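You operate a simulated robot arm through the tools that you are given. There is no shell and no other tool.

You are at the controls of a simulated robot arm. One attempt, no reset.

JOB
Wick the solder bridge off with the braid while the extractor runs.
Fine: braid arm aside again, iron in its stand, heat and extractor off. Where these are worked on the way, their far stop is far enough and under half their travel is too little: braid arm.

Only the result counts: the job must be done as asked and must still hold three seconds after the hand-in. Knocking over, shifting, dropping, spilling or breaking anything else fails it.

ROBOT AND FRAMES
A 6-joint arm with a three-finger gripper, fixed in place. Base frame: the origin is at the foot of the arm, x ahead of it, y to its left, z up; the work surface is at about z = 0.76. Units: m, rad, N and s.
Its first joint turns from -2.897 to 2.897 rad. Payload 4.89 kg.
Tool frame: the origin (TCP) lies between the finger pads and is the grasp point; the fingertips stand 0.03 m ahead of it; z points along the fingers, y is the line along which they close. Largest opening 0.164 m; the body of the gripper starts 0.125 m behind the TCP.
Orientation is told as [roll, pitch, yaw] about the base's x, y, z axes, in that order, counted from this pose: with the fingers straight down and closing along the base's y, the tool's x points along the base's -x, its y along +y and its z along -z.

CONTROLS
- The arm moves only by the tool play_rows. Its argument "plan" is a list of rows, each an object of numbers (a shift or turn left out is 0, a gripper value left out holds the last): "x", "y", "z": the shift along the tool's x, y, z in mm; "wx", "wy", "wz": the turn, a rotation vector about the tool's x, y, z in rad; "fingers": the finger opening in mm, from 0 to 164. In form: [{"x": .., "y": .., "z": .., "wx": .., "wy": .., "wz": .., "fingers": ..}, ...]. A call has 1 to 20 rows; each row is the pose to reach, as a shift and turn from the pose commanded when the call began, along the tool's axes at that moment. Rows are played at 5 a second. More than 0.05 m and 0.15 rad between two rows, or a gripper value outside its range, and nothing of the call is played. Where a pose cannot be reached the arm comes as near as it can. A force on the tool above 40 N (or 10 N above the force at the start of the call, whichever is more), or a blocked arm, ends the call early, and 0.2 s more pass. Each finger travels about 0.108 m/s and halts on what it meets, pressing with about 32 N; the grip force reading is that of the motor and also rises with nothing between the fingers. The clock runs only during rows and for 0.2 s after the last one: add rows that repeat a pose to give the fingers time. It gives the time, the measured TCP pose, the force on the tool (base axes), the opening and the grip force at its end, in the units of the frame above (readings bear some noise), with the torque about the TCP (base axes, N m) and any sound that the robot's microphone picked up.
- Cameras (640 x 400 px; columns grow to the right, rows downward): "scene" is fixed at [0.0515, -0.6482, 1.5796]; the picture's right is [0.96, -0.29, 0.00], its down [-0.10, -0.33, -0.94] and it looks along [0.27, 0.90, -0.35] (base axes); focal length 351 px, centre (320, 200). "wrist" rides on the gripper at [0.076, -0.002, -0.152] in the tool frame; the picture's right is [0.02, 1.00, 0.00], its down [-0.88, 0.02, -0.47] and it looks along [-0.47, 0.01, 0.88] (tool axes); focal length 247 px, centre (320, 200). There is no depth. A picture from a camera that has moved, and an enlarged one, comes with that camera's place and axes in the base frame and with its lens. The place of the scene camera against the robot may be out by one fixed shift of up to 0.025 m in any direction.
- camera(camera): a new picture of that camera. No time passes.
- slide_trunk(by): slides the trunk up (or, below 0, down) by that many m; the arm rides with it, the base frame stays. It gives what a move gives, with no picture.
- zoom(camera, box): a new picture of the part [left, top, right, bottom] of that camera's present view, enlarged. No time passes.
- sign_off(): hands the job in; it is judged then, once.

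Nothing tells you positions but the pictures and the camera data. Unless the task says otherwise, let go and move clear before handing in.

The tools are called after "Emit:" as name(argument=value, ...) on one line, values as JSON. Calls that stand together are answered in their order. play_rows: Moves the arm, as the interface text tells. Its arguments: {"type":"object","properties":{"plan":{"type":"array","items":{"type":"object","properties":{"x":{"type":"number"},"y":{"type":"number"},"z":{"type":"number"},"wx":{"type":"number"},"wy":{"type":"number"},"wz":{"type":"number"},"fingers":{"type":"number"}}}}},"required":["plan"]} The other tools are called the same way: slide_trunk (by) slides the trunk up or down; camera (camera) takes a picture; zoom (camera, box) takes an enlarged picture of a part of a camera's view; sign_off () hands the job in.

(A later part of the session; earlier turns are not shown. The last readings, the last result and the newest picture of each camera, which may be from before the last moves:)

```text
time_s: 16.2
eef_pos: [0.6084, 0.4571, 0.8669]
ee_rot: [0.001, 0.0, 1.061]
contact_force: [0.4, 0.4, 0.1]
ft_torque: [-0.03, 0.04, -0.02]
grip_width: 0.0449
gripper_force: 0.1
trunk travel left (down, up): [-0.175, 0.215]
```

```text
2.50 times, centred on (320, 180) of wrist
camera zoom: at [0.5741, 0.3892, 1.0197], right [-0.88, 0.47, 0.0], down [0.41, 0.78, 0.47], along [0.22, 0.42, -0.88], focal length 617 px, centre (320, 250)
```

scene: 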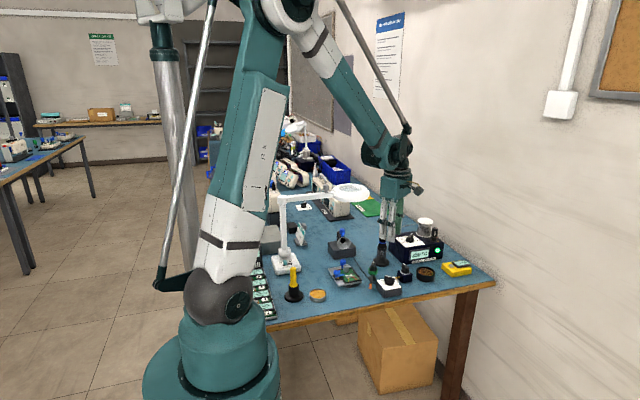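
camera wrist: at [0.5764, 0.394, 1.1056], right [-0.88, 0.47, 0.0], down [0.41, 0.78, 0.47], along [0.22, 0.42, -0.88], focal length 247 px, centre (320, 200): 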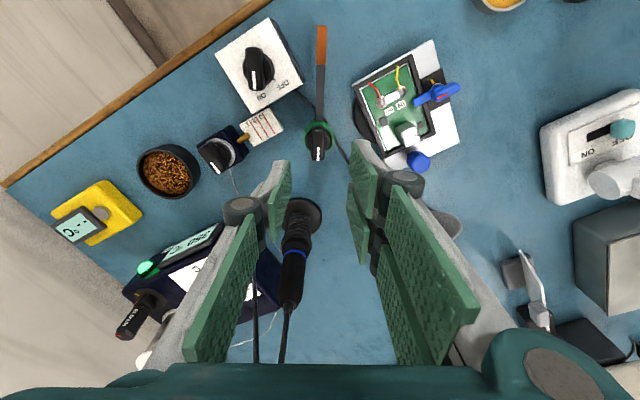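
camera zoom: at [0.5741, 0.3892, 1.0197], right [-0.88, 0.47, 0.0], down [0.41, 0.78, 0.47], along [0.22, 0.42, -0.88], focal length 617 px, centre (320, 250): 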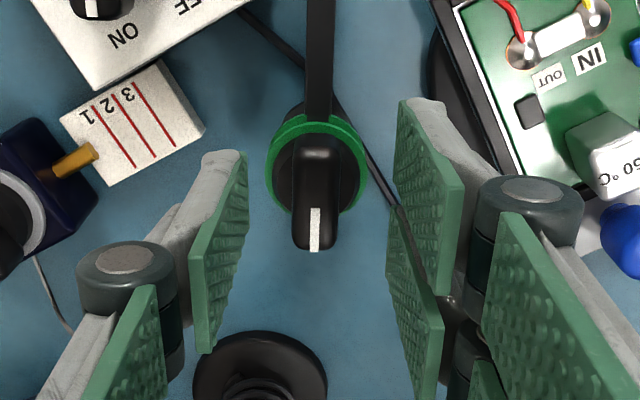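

Small correction (about 3 mm in tool -x, 1.5 mm in -y), then final descent.

Emit:
play_rows(plan=[{"x": -3, "y": -1.5, "z": 0}, {"x": -3, "y": -1.5, "z": 10}, {"x": -3, "y": -1.5, "z": 18}, {"x": -3, "y": -1.5, "z": 18}])

Emit:
zoom(camera="wrist", box=[240, 100, 400, 260])

Emit:
zoom(camera="scene", box=[350, 240, 410, 300])

```text
time_s: 17.2
eef_pos: [0.6127, 0.4617, 0.8477]
ee_rot: [0.0, 0.0, 1.058]
contact_force: [0.3, -0.2, -0.1]
ft_torque: [-0.01, 0.02, -0.01]
grip_width: 0.045
gripper_force: 0.0
trunk travel left (down, up): [-0.175, 0.215]
```

```text
2.50 times, centred on (320, 180) of wrist
camera zoom: at [0.5771, 0.3933, 1.0018], right [-0.88, 0.47, 0.0], down [0.41, 0.78, 0.47], along [0.22, 0.42, -0.88], focal length 617 px, centre (320, 250)
```

zoom: 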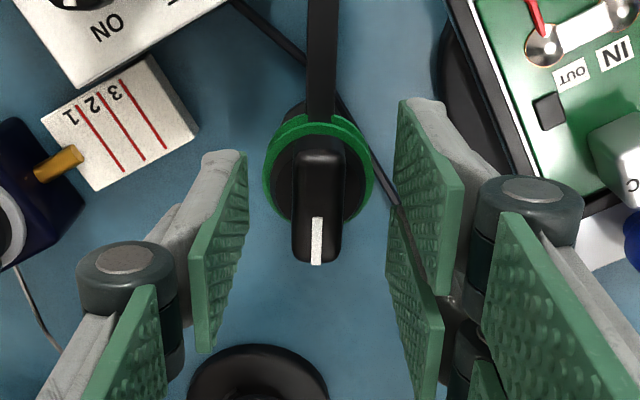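

```text
6.67 times, centred on (380, 270) of scene
camera zoom: at [0.0515, -0.6482, 1.5796], right [0.96, -0.29, 0.0], down [-0.1, -0.33, -0.94], along [0.27, 0.9, -0.35], focal length 2339 px, centre (-80, -267)
```

zoom: 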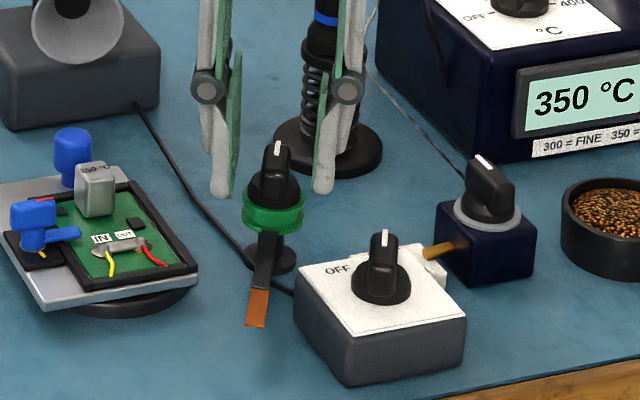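

The bar sits centred between the fingers. Now close.

Emit:
play_rows(plan=[{"fingers": 28}, {"fingers": 22}, {"fingers": 18}, {"fingers": 18}])

Emit:
zoom(camera="wrist", box=[240, 100, 400, 260])

```text
time_s: 18.2
eef_pos: [0.6127, 0.4622, 0.8486]
ee_rot: [0.0, 0.0, 1.061]
contact_force: [0.6, -0.3, -0.7]
ft_torque: [0.03, -0.02, 0.0]
grip_width: 0.0183
gripper_force: 0.1
trunk travel left (down, up): [-0.175, 0.215]
```

```text
2.50 times, centred on (320, 180) of wrist
camera zoom: at [0.5771, 0.3932, 1.0019], right [-0.88, 0.47, 0.0], down [0.41, 0.78, 0.47], along [0.22, 0.42, -0.88], focal length 617 px, centre (320, 250)
```

zoom: 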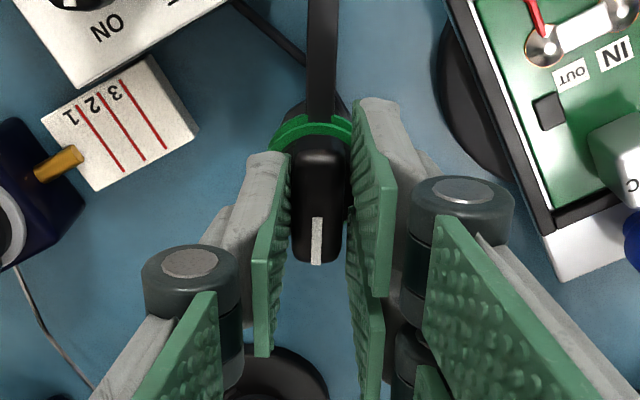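

Centred with no side force. Grip and begin turning clockwise.

Emit:
play_rows(plan=[{"fingers": 12}, {"fingers": 12}, {"wz": 0.1}, {"wz": 0.2}, {"wz": 0.3}, {"wz": 0.4}, {"wz": 0.5}, {"wz": 0.5}])

Emit:
zoom(camera="wrist", box=[200, 40, 440, 200])

Emit:
zoom(camera="scene", box=[320, 240, 410, 300])

```text
time_s: 20.0
eef_pos: [0.6127, 0.461, 0.8484]
ee_rot: [0.0, 0.001, 0.559]
contact_force: [-4.5, -4.4, 2.5]
ft_torque: [0.45, -0.75, -0.03]
grip_width: 0.0161
gripper_force: 45.0
trunk travel left (down, up): [-0.175, 0.215]
```

```text
2.50 times, centred on (320, 120) of wrist
camera zoom: at [0.5492, 0.419, 1.0018], right [-0.55, 0.84, 0.0], down [0.74, 0.48, 0.47], along [0.4, 0.26, -0.88], focal length 617 px, centre (320, 400)
```

zoom: 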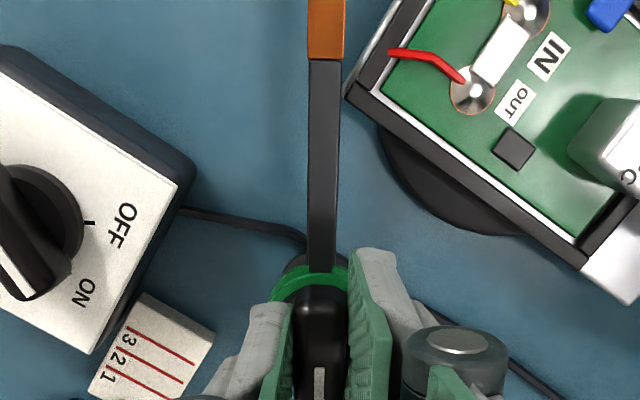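

```text
6.67 times, centred on (365, 270) of scene
camera zoom: at [0.0515, -0.6482, 1.5796], right [0.96, -0.29, 0.0], down [-0.1, -0.33, -0.94], along [0.27, 0.9, -0.35], focal length 2339 px, centre (20, -267)
```

zoom: 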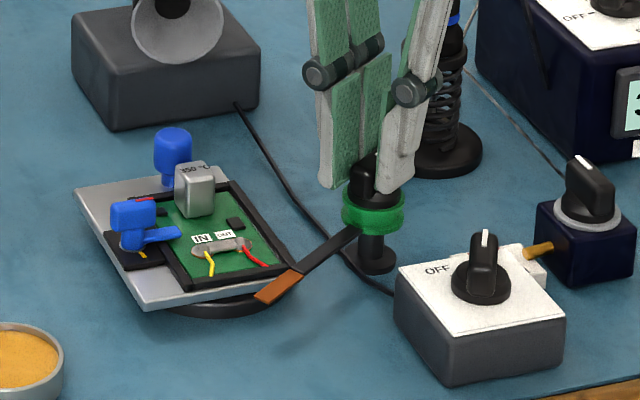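

The arm follows. I'll continue the turn toward the bridge, watching the force.

Emit:
play_rows(plan=[{"wz": 0.08}, {"wz": 0.16}, {"wz": 0.24}, {"wz": 0.32}, {"wz": 0.4}, {"wz": 0.4}])

Emit:
zoom(camera="wrist", box=[200, 20, 440, 180])

Emit:
zoom(camera="scene", box=[320, 240, 410, 300])

```text
time_s: 21.4
eef_pos: [0.6138, 0.4606, 0.849]
ee_rot: [0.001, 0.001, 0.16]
contact_force: [-23.6, 18.3, 12.3]
ft_torque: [0.36, 1.59, 0.01]
grip_width: 0.0156
gripper_force: 45.5
trunk travel left (down, up): [-0.175, 0.215]
```

```text
2.50 times, centred on (320, 100) of wrist
camera zoom: at [0.5378, 0.4475, 1.0018], right [-0.18, 0.98, 0.0], down [0.87, 0.16, 0.47], along [0.47, 0.09, -0.88], focal length 617 px, centre (320, 450)
```

zoom: 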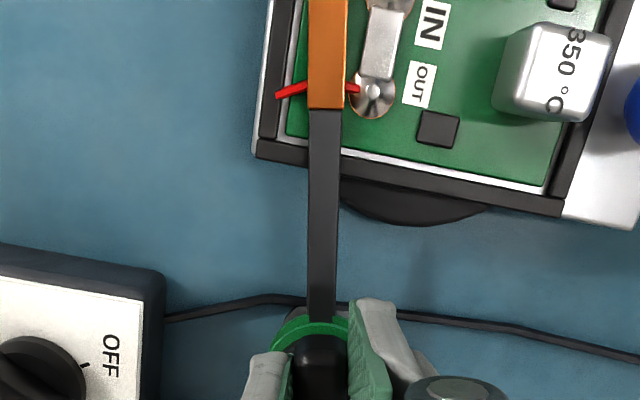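

```text
6.67 times, centred on (365, 270) of scene
camera zoom: at [0.0515, -0.6482, 1.5796], right [0.96, -0.29, 0.0], down [-0.1, -0.33, -0.94], along [0.27, 0.9, -0.35], focal length 2339 px, centre (20, -267)
```

zoom: 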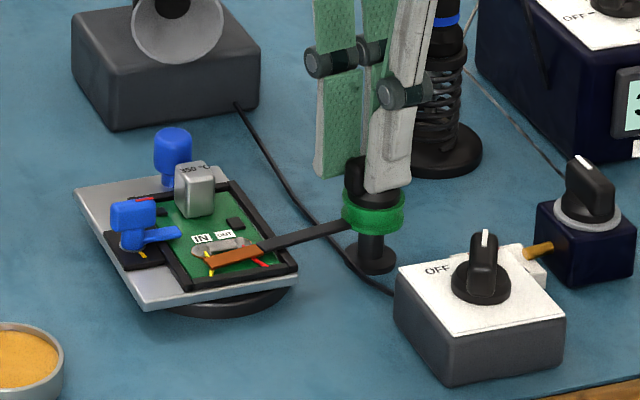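

The braid is reaching the bridge but side load is growing because my centre is a bit off the pivot. I'll relax toward the pull first.

Emit:
play_rows(plan=[{"x": 0.7, "y": 0.7, "z": -0.4}, {"x": 0.7, "y": 0.7, "z": -0.4}])

```text
time_s: 22.0
eef_pos: [0.6131, 0.4624, 0.8488]
ee_rot: [0.0, -0.004, 0.158]
contact_force: [-11.4, 20.2, -2.8]
ft_torque: [0.57, 0.33, 0.0]
grip_width: 0.0159
gripper_force: 45.0
trunk travel left (down, up): [-0.175, 0.215]
```

Emit:
play_rows(plan=[{"x": 0.5, "y": 1.0}, {"x": 0.5, "y": 1.0, "wz": 0.05}, {"x": 0.5, "y": 1.0, "wz": 0.1}, {"x": 0.5, "y": 1.0, "wz": 0.15}, {"x": 0.5, "y": 1.0, "wz": 0.15}])

Emit:
zoom(camera="wrist", box=[200, 20, 440, 180])

Emit:
zoom(camera="scene", box=[320, 240, 410, 300])

```text
time_s: 23.2
eef_pos: [0.6125, 0.4615, 0.848]
ee_rot: [0.0, -0.001, 0.009]
contact_force: [10.2, 13.6, 6.0]
ft_torque: [0.41, -1.62, -0.04]
grip_width: 0.0157
gripper_force: 45.0
trunk travel left (down, up): [-0.175, 0.215]
```

```text
2.50 times, centred on (320, 100) of wrist
camera zoom: at [0.5365, 0.4593, 1.0017], right [-0.03, 1.0, 0.0], down [0.88, 0.03, 0.47], along [0.47, 0.01, -0.88], focal length 617 px, centre (320, 450)
```

zoom: 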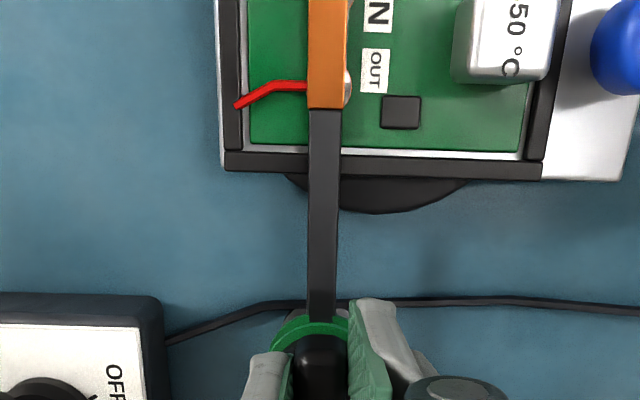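

```text
6.67 times, centred on (365, 270) of scene
camera zoom: at [0.0515, -0.6482, 1.5796], right [0.96, -0.29, 0.0], down [-0.1, -0.33, -0.94], along [0.27, 0.9, -0.35], focal length 2339 px, centre (20, -267)
```

zoom: 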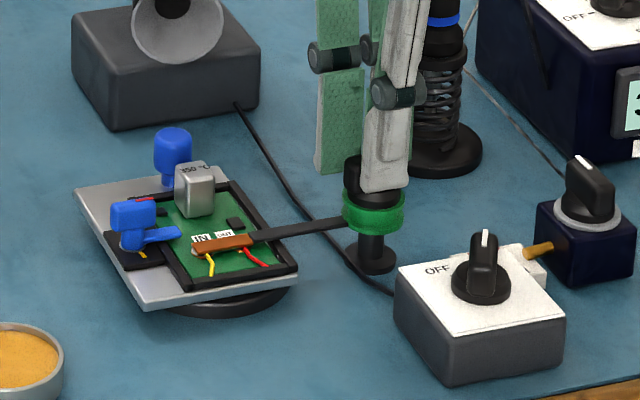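

The braid now lies over the bridge. I'll check whether there is a stop slightly further on.

Emit:
play_rows(plan=[{"y": 0.5, "x": -0.4, "wz": 0.03}, {"y": 0.5, "x": -0.4, "wz": 0.06}, {"y": 0.5, "x": -0.4, "wz": 0.06}])

Emit:
zoom(camera="wrist", box=[200, 0, 440, 160])

Emit:
zoom(camera="scene", box=[325, 250, 385, 290])

```text
time_s: 24.0
eef_pos: [0.6121, 0.4615, 0.8493]
ee_rot: [0.001, 0.0, -0.052]
contact_force: [12.3, 3.2, 11.4]
ft_torque: [0.11, -0.05, 1.63]
grip_width: 0.0164
gripper_force: 44.9
trunk travel left (down, up): [-0.175, 0.215]
```

```text
2.50 times, centred on (320, 80) of wrist
camera zoom: at [0.5364, 0.464, 1.0018], right [0.03, 1.0, 0.0], down [0.88, -0.03, 0.47], along [0.47, -0.01, -0.88], focal length 617 px, centre (320, 500)
```

zoom: 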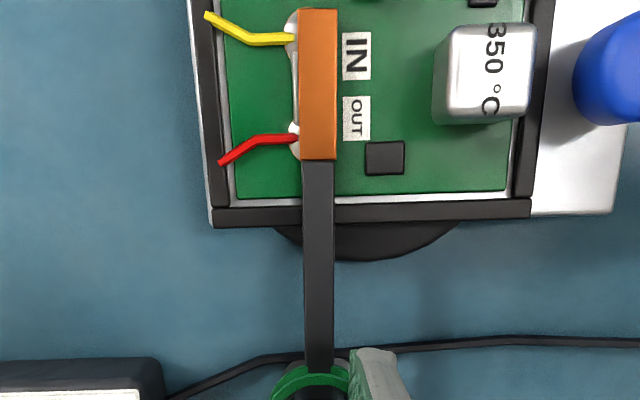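

```text
10.00 times, centred on (355, 270) of scene
camera zoom: at [0.0515, -0.6482, 1.5796], right [0.96, -0.29, 0.0], down [-0.1, -0.33, -0.94], along [0.27, 0.9, -0.35], focal length 3508 px, centre (-30, -500)
```

zoom: 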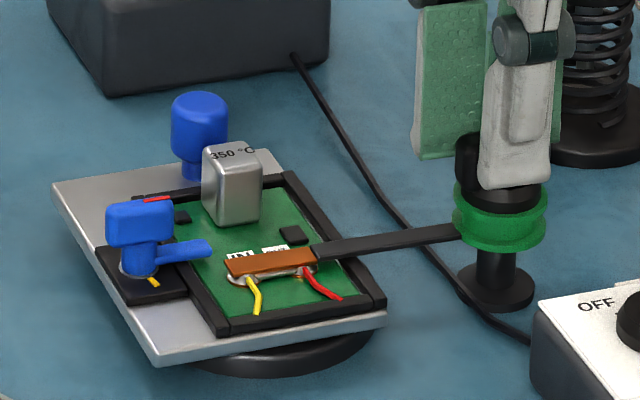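

There's a clear stop (torque 1.6 N·m), with the braid across the bridge. I'll relax slightly, release and rise.

Emit:
play_rows(plan=[{"wz": -0.02, "x": -0.5}, {"wz": -0.02, "x": -0.5, "fingers": 40}, {"wz": -0.02, "x": -0.5, "fingers": 45}, {"wz": -0.02, "x": -0.5, "z": -30}, {"wz": -0.02, "x": -0.5, "z": -70}, {"wz": -0.02, "x": -0.5, "z": -110}, {"wz": -0.02, "x": -0.5, "z": -150}, {"wz": -0.02, "x": -0.5, "z": -150}])

Emit:
camera(camera="wrist")

Emit:
zoom(camera="wrist", box=[240, 0, 400, 100])

Emit:
zoom(camera="scene", box=[325, 250, 385, 290])

```text
time_s: 25.8
eef_pos: [0.6151, 0.4586, 0.999]
ee_rot: [0.0, 0.0, -0.03]
contact_force: [-1.3, -0.2, 0.4]
ft_torque: [0.07, -0.1, -0.01]
grip_width: 0.0447
gripper_force: 0.0
trunk travel left (down, up): [-0.175, 0.215]
```

```text
taken
camera wrist: at [0.5387, 0.4596, 1.154], right [0.01, 1.0, 0.0], down [0.88, -0.01, 0.47], along [0.47, 0.0, -0.88], focal length 247 px, centre (320, 200)
```

wrist: 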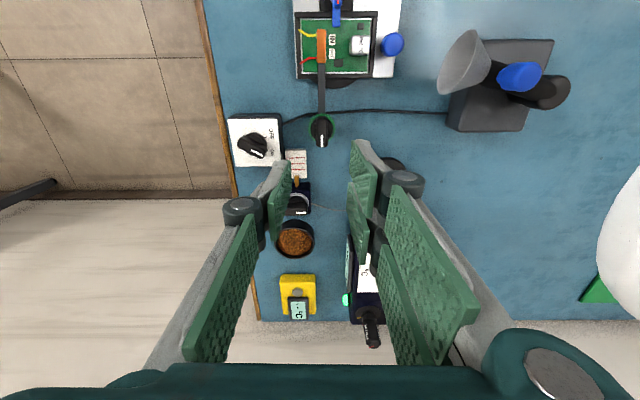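

```text
4.00 times, centred on (320, 50) of wrist
camera zoom: at [0.5387, 0.4596, 1.154], right [0.01, 1.0, 0.0], down [0.88, -0.01, 0.47], along [0.47, 0.0, -0.88], focal length 988 px, centre (320, 800)
```

zoom: 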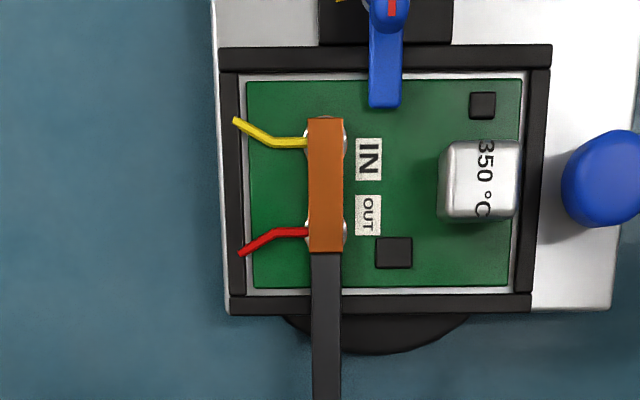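

```text
10.00 times, centred on (355, 270) of scene
camera zoom: at [0.0515, -0.6482, 1.5796], right [0.96, -0.29, 0.0], down [-0.1, -0.33, -0.94], along [0.27, 0.9, -0.35], focal length 3508 px, centre (-30, -500)
```

zoom: 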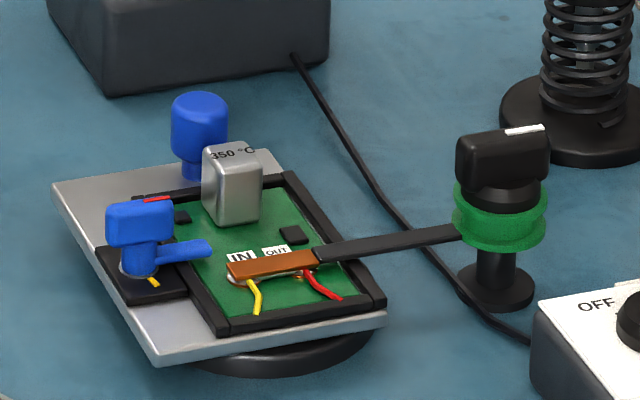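

After release the braid rests centred across the bridge. The iron handle stands at about (0.704, 0.570), from z 0.86 to 0.925, with its cable rising from the top. So I'll grip it with a tool leaned about 40° from the front side, keeping the palm away from the cable. First I turn the wrist.

Emit:
play_rows(plan=[{"z": -25, "wz": -0.1}, {"z": -50, "x": -10, "y": -10, "wz": -0.24}, {"z": -50, "x": -30, "y": -20, "wz": -0.38}, {"z": -50, "x": -50, "y": -30, "wz": -0.52}, {"z": -50, "x": -70, "y": -37, "wz": -0.66}, {"z": -50, "x": -86, "y": -37, "wz": -0.8}, {"z": -50, "x": -86, "y": -37, "wz": -0.94}, {"z": -50, "x": -86, "y": -37, "wz": -1.08}, {"z": -50, "x": -86, "y": -37, "wz": -1.22}, {"z": -50, "x": -86, "y": -37, "wz": -1.36}, {"z": -50, "x": -86, "y": -37, "wz": -1.5}, {"z": -50, "x": -86, "y": -37, "wz": -1.64}, {"z": -50, "x": -86, "y": -37, "wz": -1.775}, {"z": -50, "x": -86, "y": -37, "wz": -1.775, "fingers": 80}])

Emit:
camera(camera="wrist")

```text
time_s: 28.8
eef_pos: [0.6985, 0.4217, 1.0479]
ee_rot: [-0.001, 0.0, 1.746]
contact_force: [-0.1, -0.1, -0.7]
ft_torque: [-0.02, 0.0, 0.0]
grip_width: 0.08
gripper_force: 0.1
trunk travel left (down, up): [-0.175, 0.215]
```

```text
taken
camera wrist: at [0.7138, 0.3476, 1.2012], right [-0.98, -0.2, 0.0], down [-0.17, 0.86, 0.47], along [-0.09, 0.46, -0.88], focal length 247 px, centre (320, 200)
```

wrist: 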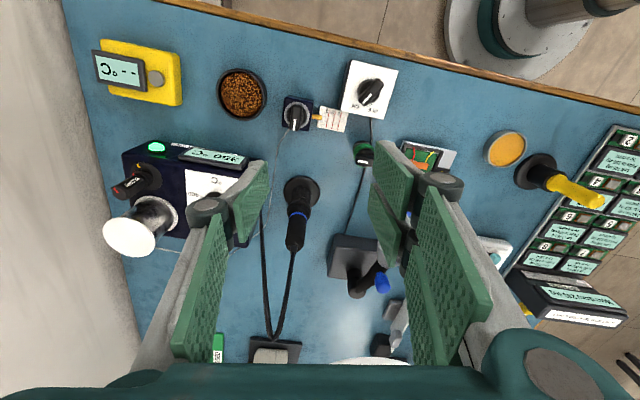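

The iron is in view between the fingers. I'll zoom for a precise fix on the handle.

Emit:
zoom(camera="wrist", box=[248, 165, 348, 265])

```text
4.00 times, centred on (298, 215) of wrist
camera zoom: at [0.7138, 0.3476, 1.2012], right [-0.98, -0.2, 0.0], down [-0.17, 0.86, 0.47], along [-0.09, 0.46, -0.88], focal length 988 px, centre (408, 140)
```

zoom: 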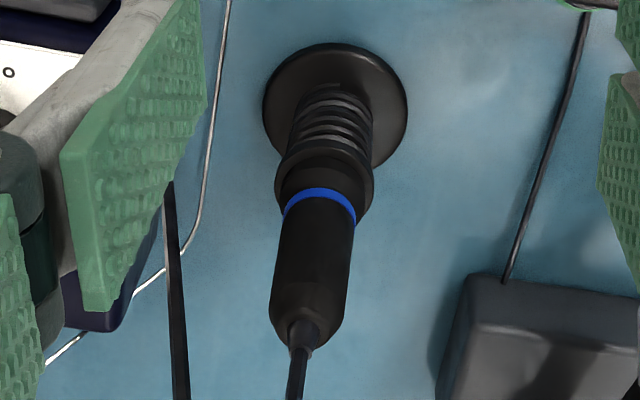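

Iron axis is near (0.706, 0.566), ring z ≈ 0.857, handle about 28 mm thick. Now I tilt the tool 40° so the fingers point toward it.

Emit:
play_rows(plan=[{"wy": -0.14}, {"wy": -0.28}, {"wy": -0.42}, {"wy": -0.56}, {"wy": -0.698}, {"wy": -0.698}])

Emit:
camera(camera="wrist")

Emit:
camera(camera="scene")

```text
time_s: 30.2
eef_pos: [0.6989, 0.423, 1.0496]
ee_rot: [-0.001, -0.701, 1.746]
contact_force: [-0.2, 0.0, 0.2]
ft_torque: [0.01, 0.01, 0.05]
grip_width: 0.0798
gripper_force: 0.1
trunk travel left (down, up): [-0.175, 0.215]
```

```text
taken
camera wrist: at [0.7276, 0.2682, 1.1166], right [-0.98, -0.19, -0.01], down [-0.08, 0.36, 0.93], along [-0.17, 0.91, -0.37], focal length 247 px, centre (320, 200)
```

wrist: 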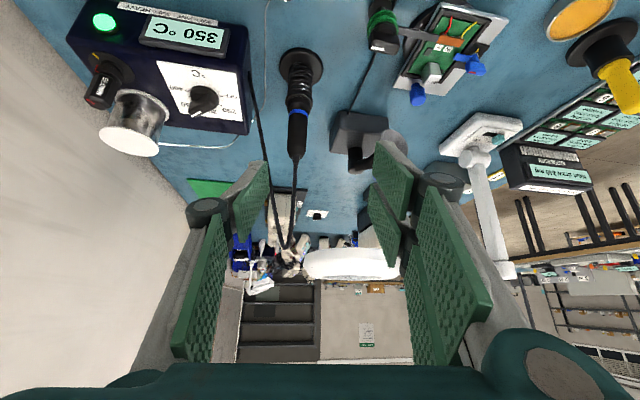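

```text
taken
```

scene: 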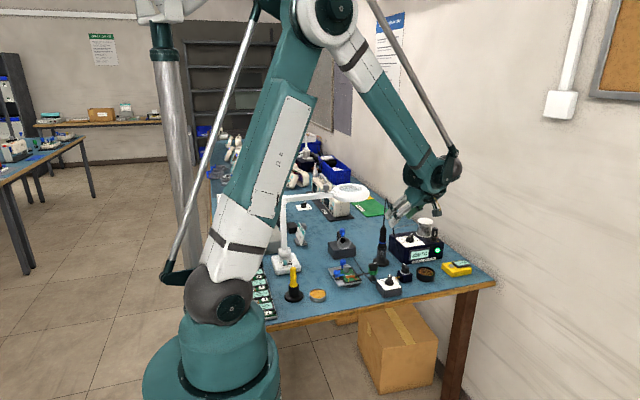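

Tilt works. I'll zoom on the iron from this lower angle to refine its place.

Emit:
zoom(camera="wrist", box=[220, 40, 380, 140])

Emit:
zoom(camera="wrist", box=[220, 100, 380, 260])

```text
4.00 times, centred on (300, 90) of wrist
camera zoom: at [0.7276, 0.2682, 1.1166], right [-0.98, -0.19, -0.01], down [-0.08, 0.36, 0.93], along [-0.17, 0.91, -0.37], focal length 988 px, centre (400, 640)
```

zoom: 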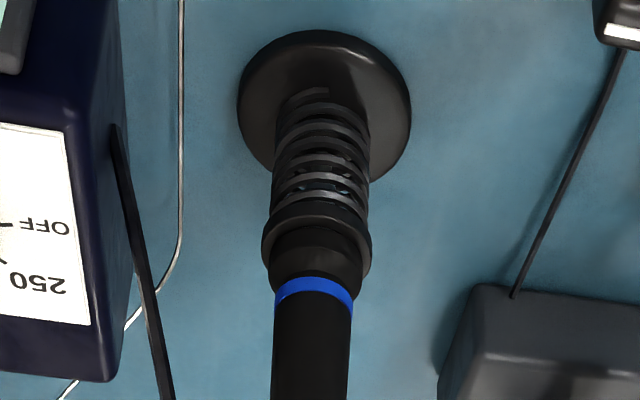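

```text
2.50 times, centred on (300, 180) of wrist
camera zoom: at [0.7276, 0.2682, 1.1166], right [-0.98, -0.19, -0.01], down [-0.08, 0.36, 0.93], along [-0.17, 0.91, -0.37], focal length 617 px, centre (370, 250)
```

zoom: 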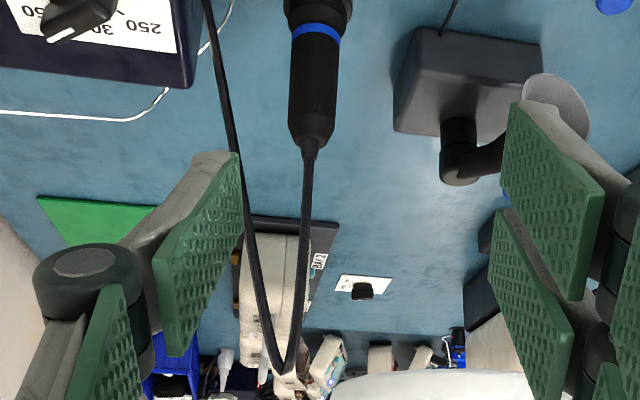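

Ring at (0.7075, 0.564, 0.8595); I'll grip at about (0.706, 0.565, 0.893). I move to a pre-grasp point along the tool axis with a narrower opening to stay clear of the returning cable.

Emit:
play_rows(plan=[{"x": -3, "y": -16, "z": 30, "fingers": 54}, {"x": -5.2, "y": -31.8, "z": 60, "fingers": 54}, {"x": -5.2, "y": -31.8, "z": 100, "fingers": 54}, {"x": -5.2, "y": -31.8, "z": 130, "fingers": 54}, {"x": -5.2, "y": -31.8, "z": 130, "fingers": 54}])

Emit:
camera(camera="wrist")

Emit:
zoom(camera="wrist", box=[240, 100, 400, 200])

Emit:
zoom(camera="scene", box=[340, 180, 450, 280])

```text
time_s: 31.4
eef_pos: [0.7127, 0.5157, 0.9493]
ee_rot: [0.001, -0.7, 1.745]
contact_force: [0.5, 0.5, -0.4]
ft_torque: [0.03, 0.05, 0.03]
grip_width: 0.0541
gripper_force: 0.0
trunk travel left (down, up): [-0.175, 0.215]
```

```text
taken
camera wrist: at [0.7418, 0.3622, 1.019], right [-0.98, -0.19, -0.01], down [-0.08, 0.36, 0.93], along [-0.17, 0.91, -0.37], focal length 247 px, centre (320, 200)
```

wrist: 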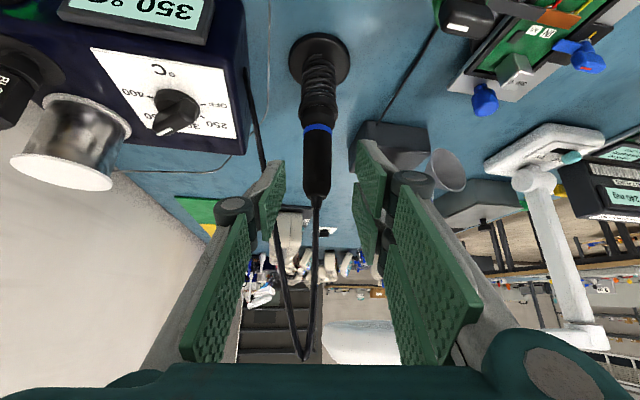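

```text
4.00 times, centred on (320, 150) of wrist
camera zoom: at [0.7418, 0.3622, 1.019], right [-0.98, -0.19, -0.01], down [-0.08, 0.36, 0.93], along [-0.17, 0.91, -0.37], focal length 988 px, centre (320, 400)
```

zoom: 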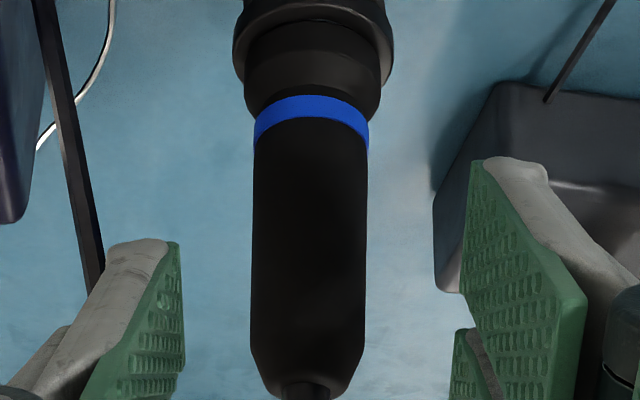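

```text
4.00 times, centred on (395, 230) of scene
camera zoom: at [0.0515, -0.6482, 1.5796], right [0.96, -0.29, 0.0], down [-0.1, -0.33, -0.94], along [0.27, 0.9, -0.35], focal length 1403 px, centre (20, 80)
```

zoom: 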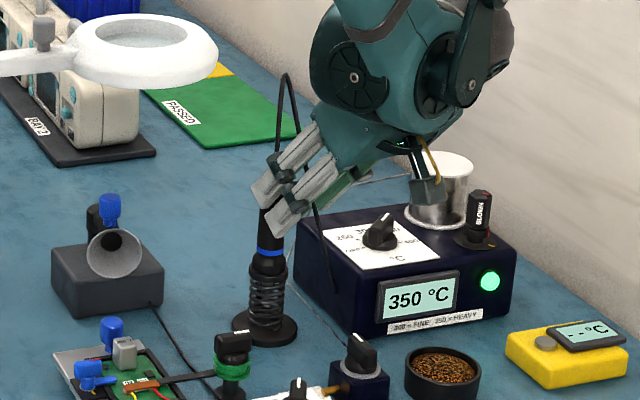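

The handle is centred apart from about 2.7 mm in tool -y. I advance along the tool axis so the handle comes between the pads.

Emit:
play_rows(plan=[{"y": -2.7, "z": 20}, {"y": -2.7, "z": 40}, {"y": -2.7, "z": 60}, {"y": -2.7, "z": 77}, {"y": -2.7, "z": 77}])

Emit:
camera(camera="wrist")

Emit:
zoom(camera="scene", box=[340, 180, 450, 280])

```text
time_s: 32.6
eef_pos: [0.7078, 0.5626, 0.8927]
ee_rot: [-0.001, -0.699, 1.745]
contact_force: [-0.4, -0.2, 0.0]
ft_torque: [-0.01, 0.01, -0.01]
grip_width: 0.0542
gripper_force: 0.1
trunk travel left (down, up): [-0.175, 0.215]
```

```text
taken
camera wrist: at [0.7375, 0.4092, 0.9606], right [-0.98, -0.19, -0.01], down [-0.08, 0.36, 0.93], along [-0.17, 0.91, -0.37], focal length 247 px, centre (320, 200)
```

wrist: 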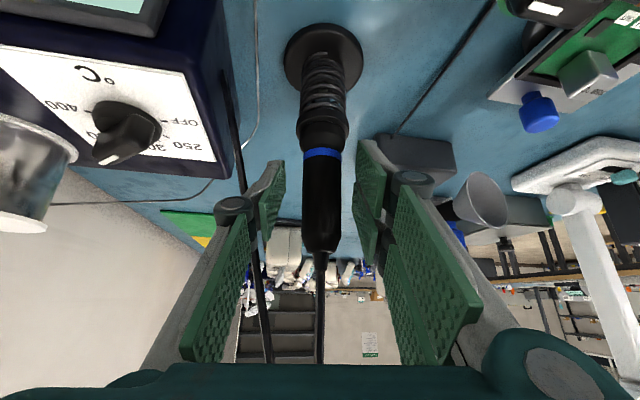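

```text
4.00 times, centred on (395, 230) of scene
camera zoom: at [0.0515, -0.6482, 1.5796], right [0.96, -0.29, 0.0], down [-0.1, -0.33, -0.94], along [0.27, 0.9, -0.35], focal length 1403 px, centre (20, 80)
```

zoom: 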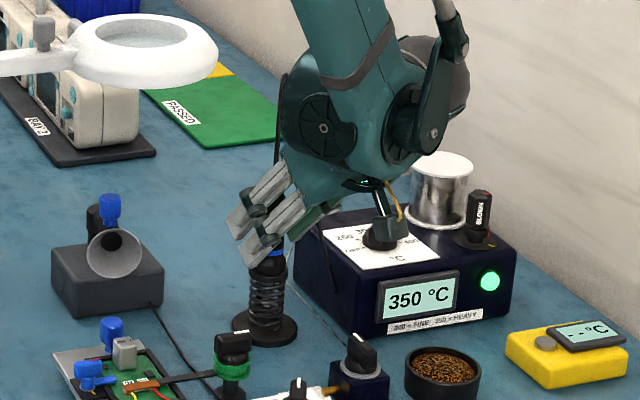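

The handle sits between the pads at mid height. Close the fingers.

Emit:
play_rows(plan=[{"fingers": 36}, {"fingers": 30}, {"fingers": 30}])

Emit:
zoom(camera="wrist", box=[240, 110, 400, 270])

```text
time_s: 33.4
eef_pos: [0.7084, 0.5631, 0.8915]
ee_rot: [0.001, -0.697, 1.746]
contact_force: [0.3, -0.6, 1.1]
ft_torque: [-0.03, 0.01, 0.01]
grip_width: 0.0304
gripper_force: 0.2
trunk travel left (down, up): [-0.175, 0.215]
```

```text
2.50 times, centred on (320, 190) of wrist
camera zoom: at [0.7375, 0.4091, 0.9608], right [-0.98, -0.19, -0.01], down [-0.08, 0.36, 0.93], along [-0.17, 0.91, -0.37], focal length 617 px, centre (320, 225)
```

zoom: 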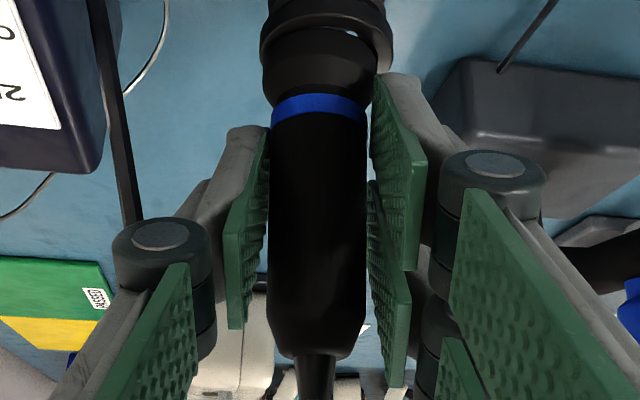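

Emit:
play_rows(plan=[{"fingers": 22}, {"fingers": 20}, {"fingers": 20}])

Emit:
zoom(camera="wrist", box=[240, 110, 400, 270])

```text
time_s: 34.2
eef_pos: [0.7072, 0.5629, 0.8923]
ee_rot: [-0.002, -0.697, 1.745]
contact_force: [0.0, 1.9, 8.2]
ft_torque: [0.09, 0.19, 0.01]
grip_width: 0.0281
gripper_force: 31.5
trunk travel left (down, up): [-0.175, 0.215]
```

```text
2.50 times, centred on (320, 190) of wrist
camera zoom: at [0.7374, 0.409, 0.9612], right [-0.98, -0.19, -0.01], down [-0.08, 0.36, 0.93], along [-0.17, 0.91, -0.37], focal length 617 px, centre (320, 225)
```

zoom: 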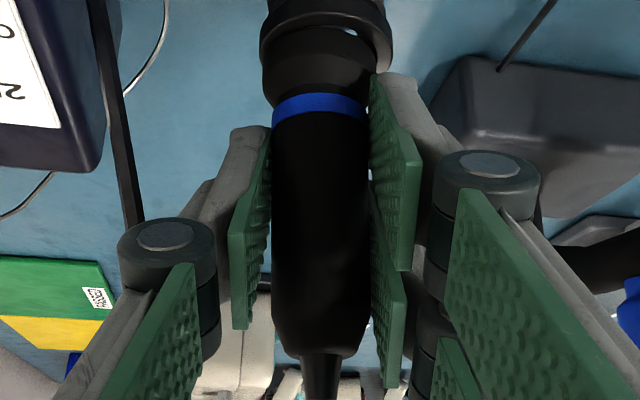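

Firm grip at 28.1 mm. Now lift straight up out of the coil stand slowly.

Emit:
play_rows(plan=[{"x": -6.43, "z": -7.66}, {"x": -12.86, "z": -15.32}, {"x": -19.3, "z": -23}, {"x": -25.7, "z": -30.6}, {"x": -32.1, "z": -38.3}, {"x": -38.6, "z": -46}, {"x": -38.6, "z": -46}])

Emit:
camera(camera="wrist")

Emit:
zoom(camera="scene", box=[340, 180, 450, 280])

```text
time_s: 35.8
eef_pos: [0.7091, 0.5622, 0.9512]
ee_rot: [0.0, -0.698, 1.746]
contact_force: [-1.0, 0.4, -0.9]
ft_torque: [0.01, -0.02, -0.03]
grip_width: 0.0281
gripper_force: 32.0
trunk travel left (down, up): [-0.175, 0.215]
```

```text
taken
camera wrist: at [0.7385, 0.4085, 1.0212], right [-0.98, -0.19, -0.01], down [-0.08, 0.36, 0.93], along [-0.17, 0.91, -0.37], focal length 247 px, centre (320, 200)
```

wrist: 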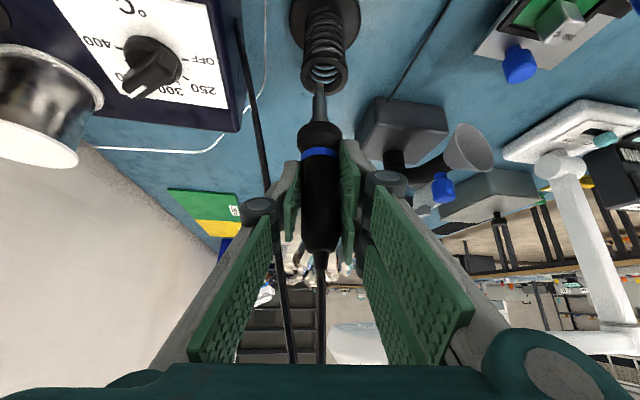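

```text
4.00 times, centred on (395, 230) of scene
camera zoom: at [0.0515, -0.6482, 1.5796], right [0.96, -0.29, 0.0], down [-0.1, -0.33, -0.94], along [0.27, 0.9, -0.35], focal length 1403 px, centre (20, 80)
```

zoom: 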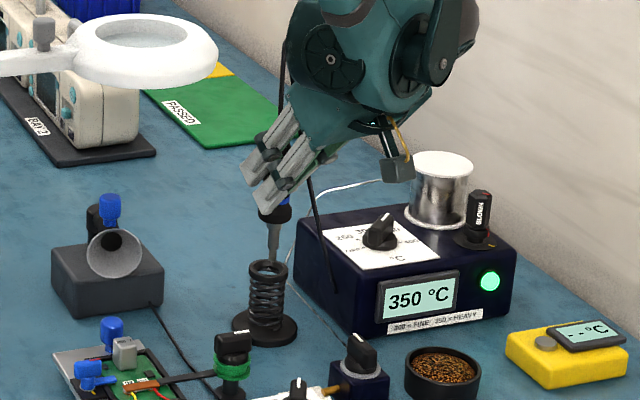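

The iron is sliding out cleanly with the stand staying put. I continue lifting.

Emit:
play_rows(plan=[{"x": -9.6, "z": -11.5}, {"x": -19.3, "z": -23}, {"x": -28.9, "z": -34.5}, {"x": -38.6, "z": -46}, {"x": -38.6, "z": -46}])

Emit:
camera(camera="wrist")

Emit:
zoom(camera="scene", box=[340, 180, 450, 280])

Emit:
zoom(camera="wrist", box=[240, 20, 400, 180])

```text
time_s: 37.0
eef_pos: [0.7095, 0.5623, 1.0123]
ee_rot: [0.0, -0.699, 1.745]
contact_force: [-0.4, 0.2, 0.1]
ft_torque: [-0.04, -0.05, 0.0]
grip_width: 0.0279
gripper_force: 31.9
trunk travel left (down, up): [-0.175, 0.215]
```

```text
taken
camera wrist: at [0.7385, 0.4087, 1.0808], right [-0.98, -0.19, -0.01], down [-0.08, 0.36, 0.93], along [-0.17, 0.91, -0.37], focal length 247 px, centre (320, 200)
```

wrist: 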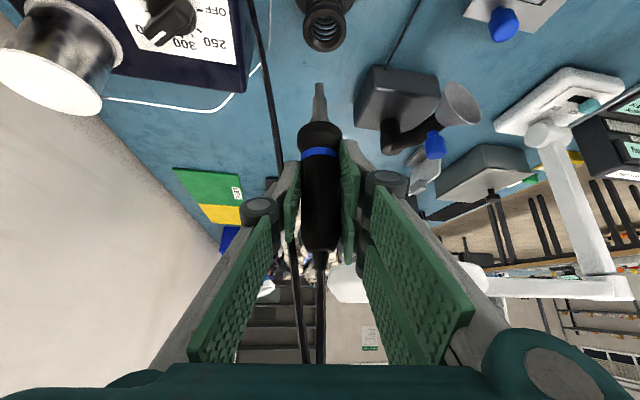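

```text
4.00 times, centred on (395, 230) of scene
camera zoom: at [0.0515, -0.6482, 1.5796], right [0.96, -0.29, 0.0], down [-0.1, -0.33, -0.94], along [0.27, 0.9, -0.35], focal length 1403 px, centre (20, 80)
```

zoom: 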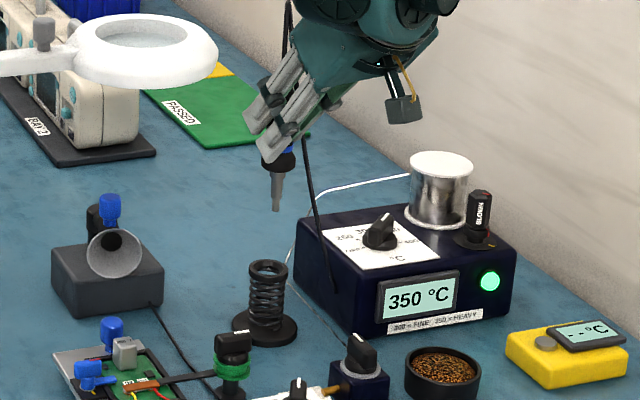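

```text
2.50 times, centred on (320, 100) of wrist
camera zoom: at [0.7385, 0.4087, 1.0808], right [-0.98, -0.19, -0.01], down [-0.08, 0.36, 0.93], along [-0.17, 0.91, -0.37], focal length 617 px, centre (320, 450)
```

zoom: 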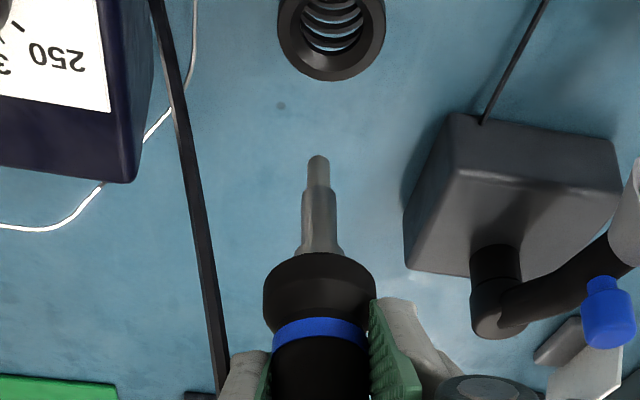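

The iron is free: the tip is about 101 mm below the TCP and the stand stayed put. I carry it at this height to above the bridge at (0.515, 0.461).

Emit:
play_rows(plan=[{"x": 5, "y": 21, "z": -4.2}, {"x": 12.6, "y": 52.3, "z": -10.6}, {"x": 20.2, "y": 83.7, "z": -16.9}, {"x": 27.8, "y": 115, "z": -23.3}, {"x": 35.4, "y": 146.4, "z": -29.6}, {"x": 43, "y": 178, "z": -36}, {"x": 48, "y": 199, "z": -40.3}, {"x": 50.5, "y": 209.2, "z": -42.3}, {"x": 50.5, "y": 209.2, "z": -42.3}])

Emit:
camera(camera="wrist")

Emit:
zoom(camera="scene", box=[300, 190, 440, 300])

Emit:
zoom(camera="wrist", box=[220, 0, 420, 160])

```text
time_s: 39.0
eef_pos: [0.5112, 0.4622, 1.0132]
ee_rot: [0.0, -0.699, 1.745]
contact_force: [-0.6, -0.4, -0.6]
ft_torque: [-0.01, -0.04, -0.03]
grip_width: 0.0276
gripper_force: 32.0
trunk travel left (down, up): [-0.175, 0.215]
```

```text
taken
camera wrist: at [0.5399, 0.3078, 1.0818], right [-0.98, -0.19, -0.01], down [-0.08, 0.36, 0.93], along [-0.17, 0.91, -0.37], focal length 247 px, centre (320, 200)
```

wrist: 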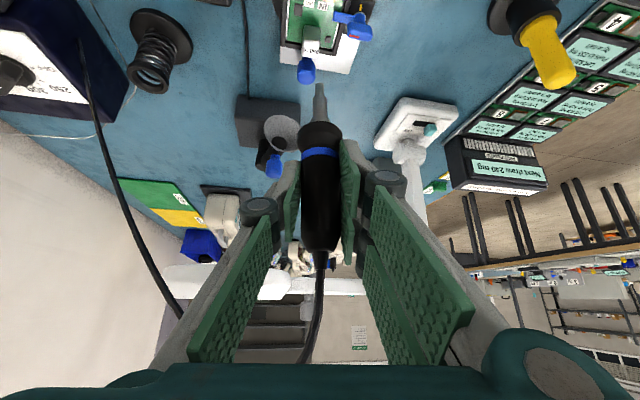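

```text
3.64 times, centred on (370, 245) of scene
camera zoom: at [0.0515, -0.6482, 1.5796], right [0.96, -0.29, 0.0], down [-0.1, -0.33, -0.94], along [0.27, 0.9, -0.35], focal length 1276 px, centre (138, 36)
```

zoom: 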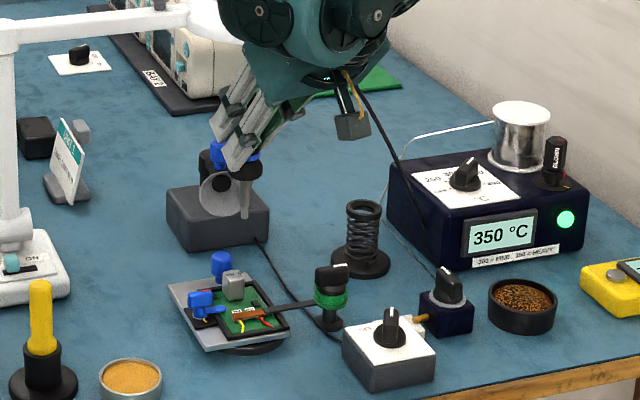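

```text
2.50 times, centred on (320, 80) of wrist
camera zoom: at [0.5399, 0.3078, 1.0818], right [-0.98, -0.19, -0.01], down [-0.08, 0.36, 0.93], along [-0.17, 0.91, -0.37], focal length 617 px, centre (320, 500)
```

zoom: 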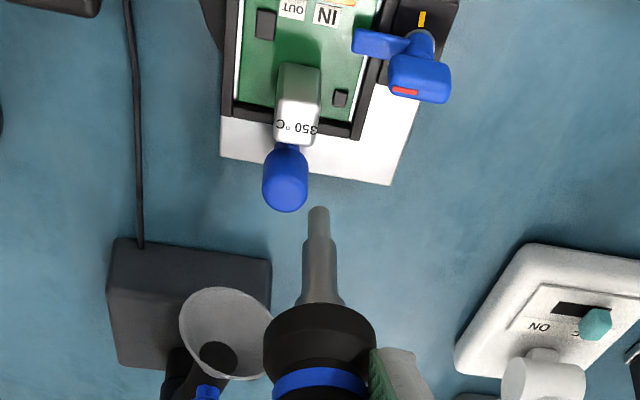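

The iron tip is above the board. I lower until the tip is about 25–30 mm above the braid and check alignment.

Emit:
play_rows(plan=[{"x": 13.5, "z": 16.1}, {"x": 27, "z": 32.2}, {"x": 41.8, "z": 49.8}, {"x": 54.6, "z": 65.1}, {"x": 54.6, "z": 65.1}])

Emit:
camera(camera="wrist")

Emit:
zoom(camera="wrist", box=[240, 0, 400, 160])

Emit:
zoom(camera="scene", box=[320, 230, 400, 290])

```text
time_s: 40.2
eef_pos: [0.5127, 0.4635, 0.927]
ee_rot: [0.001, -0.699, 1.744]
contact_force: [-0.2, 1.0, -0.4]
ft_torque: [-0.02, 0.08, -0.01]
grip_width: 0.0276
gripper_force: 32.2
trunk travel left (down, up): [-0.175, 0.215]
```

```text
taken
camera wrist: at [0.5418, 0.3092, 0.9966], right [-0.98, -0.19, -0.01], down [-0.08, 0.36, 0.93], along [-0.17, 0.91, -0.37], focal length 247 px, centre (320, 200)
```

wrist: 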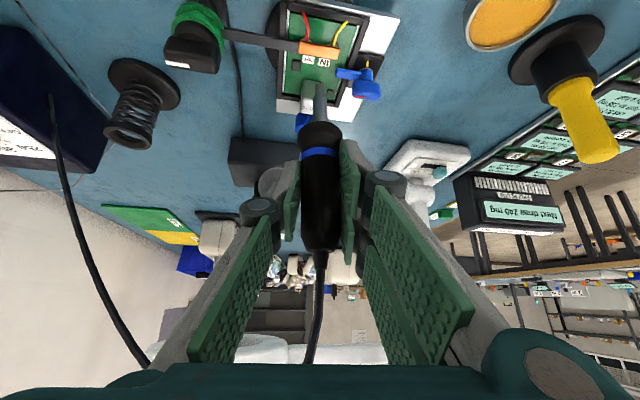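

```text
2.50 times, centred on (320, 80) of wrist
camera zoom: at [0.5418, 0.3092, 0.9966], right [-0.98, -0.19, -0.01], down [-0.08, 0.36, 0.93], along [-0.17, 0.91, -0.37], focal length 617 px, centre (320, 500)
```

zoom: 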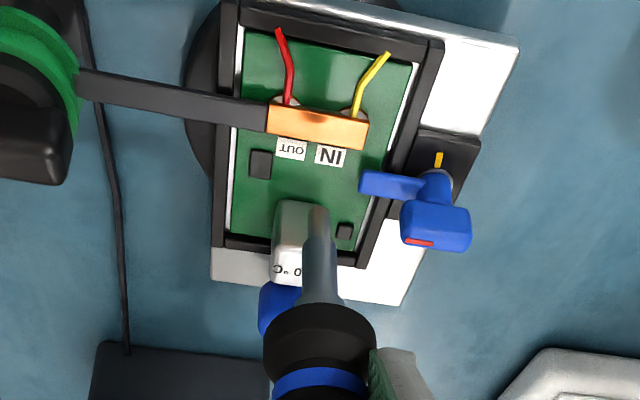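

```text
6.67 times, centred on (360, 260) of scene
camera zoom: at [0.0515, -0.6482, 1.5796], right [0.96, -0.29, 0.0], down [-0.1, -0.33, -0.94], along [0.27, 0.9, -0.35], focal length 2339 px, centre (53, -200)
```

zoom: 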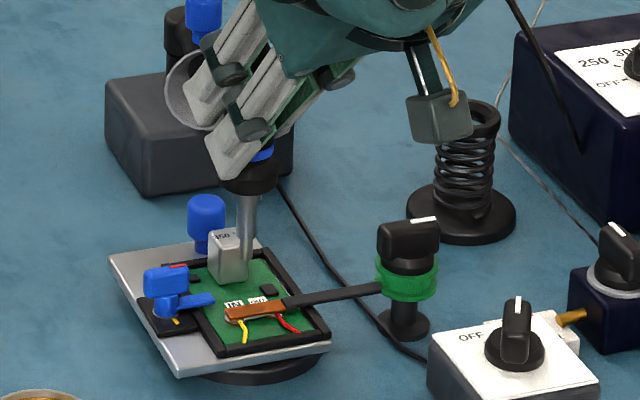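

The tip is about 30 mm above the braid and roughly 3 mm too far in +y. I correct this and lower 22 mm.

Emit:
play_rows(plan=[{"x": 7, "y": -1, "z": 5}, {"x": 12, "y": -1, "z": 10}, {"x": 16.6, "y": -1, "z": 14.8}, {"x": 16.6, "y": -1, "z": 14.8}])

Emit:
zoom(camera="wrist", box=[280, 40, 360, 100])

Emit:
zoom(camera="scene", box=[335, 250, 375, 280])

```text
time_s: 41.2
eef_pos: [0.5162, 0.4612, 0.9074]
ee_rot: [0.0, -0.696, 1.746]
contact_force: [0.4, -0.3, -1.0]
ft_torque: [0.0, 0.02, 0.0]
grip_width: 0.0277
gripper_force: 32.0
trunk travel left (down, up): [-0.175, 0.215]
```

```text
6.67 times, centred on (320, 70) of wrist
camera zoom: at [0.5437, 0.3065, 0.9754], right [-0.98, -0.19, -0.01], down [-0.08, 0.36, 0.93], along [-0.17, 0.91, -0.37], focal length 1646 px, centre (320, 1067)
```

zoom: 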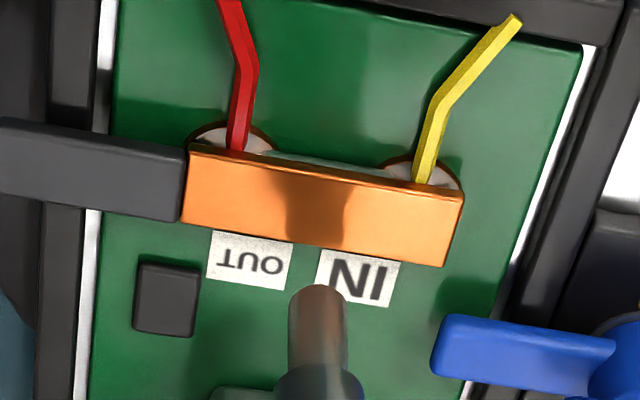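

```text
13.33 times, centred on (355, 265) of scene
camera zoom: at [0.0515, -0.6482, 1.5796], right [0.96, -0.29, 0.0], down [-0.1, -0.33, -0.94], along [0.27, 0.9, -0.35], focal length 4677 px, centre (-147, -667)
```

zoom: 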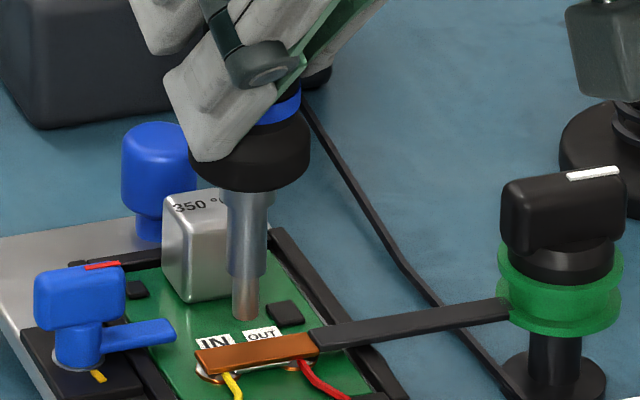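

The tip is about 11 mm above the braid and about 2 mm off in y. I lower another 8 mm with that correction.

Emit:
play_rows(plan=[{"x": 3.4, "y": -0.6, "z": 2.4}, {"x": 6.8, "y": -0.6, "z": 4.7}, {"x": 6.8, "y": -0.6, "z": 4.7}])

Emit:
zoom(camera="wrist", box=[280, 40, 360, 100])

Emit:
zoom(camera="scene", box=[335, 250, 375, 280])

```text
time_s: 42.0
eef_pos: [0.5153, 0.4573, 0.8976]
ee_rot: [-0.001, -0.697, 1.745]
contact_force: [1.6, 0.6, 4.6]
ft_torque: [0.01, -0.14, -0.01]
grip_width: 0.0277
gripper_force: 32.2
trunk travel left (down, up): [-0.175, 0.215]
```

```text
6.67 times, centred on (320, 70) of wrist
camera zoom: at [0.545, 0.3041, 0.9674], right [-0.98, -0.19, -0.01], down [-0.08, 0.36, 0.93], along [-0.17, 0.91, -0.37], focal length 1646 px, centre (320, 1067)
```

zoom: 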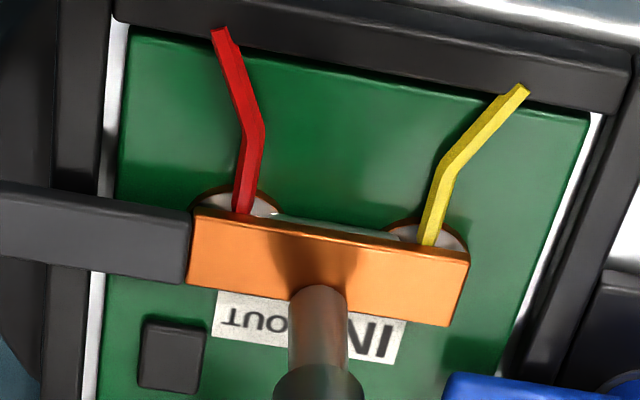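

```text
13.33 times, centred on (355, 265) of scene
camera zoom: at [0.0515, -0.6482, 1.5796], right [0.96, -0.29, 0.0], down [-0.1, -0.33, -0.94], along [0.27, 0.9, -0.35], focal length 4677 px, centre (-147, -667)
```

zoom: 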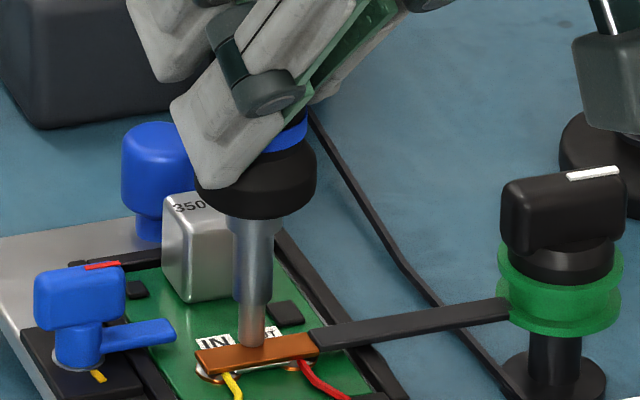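

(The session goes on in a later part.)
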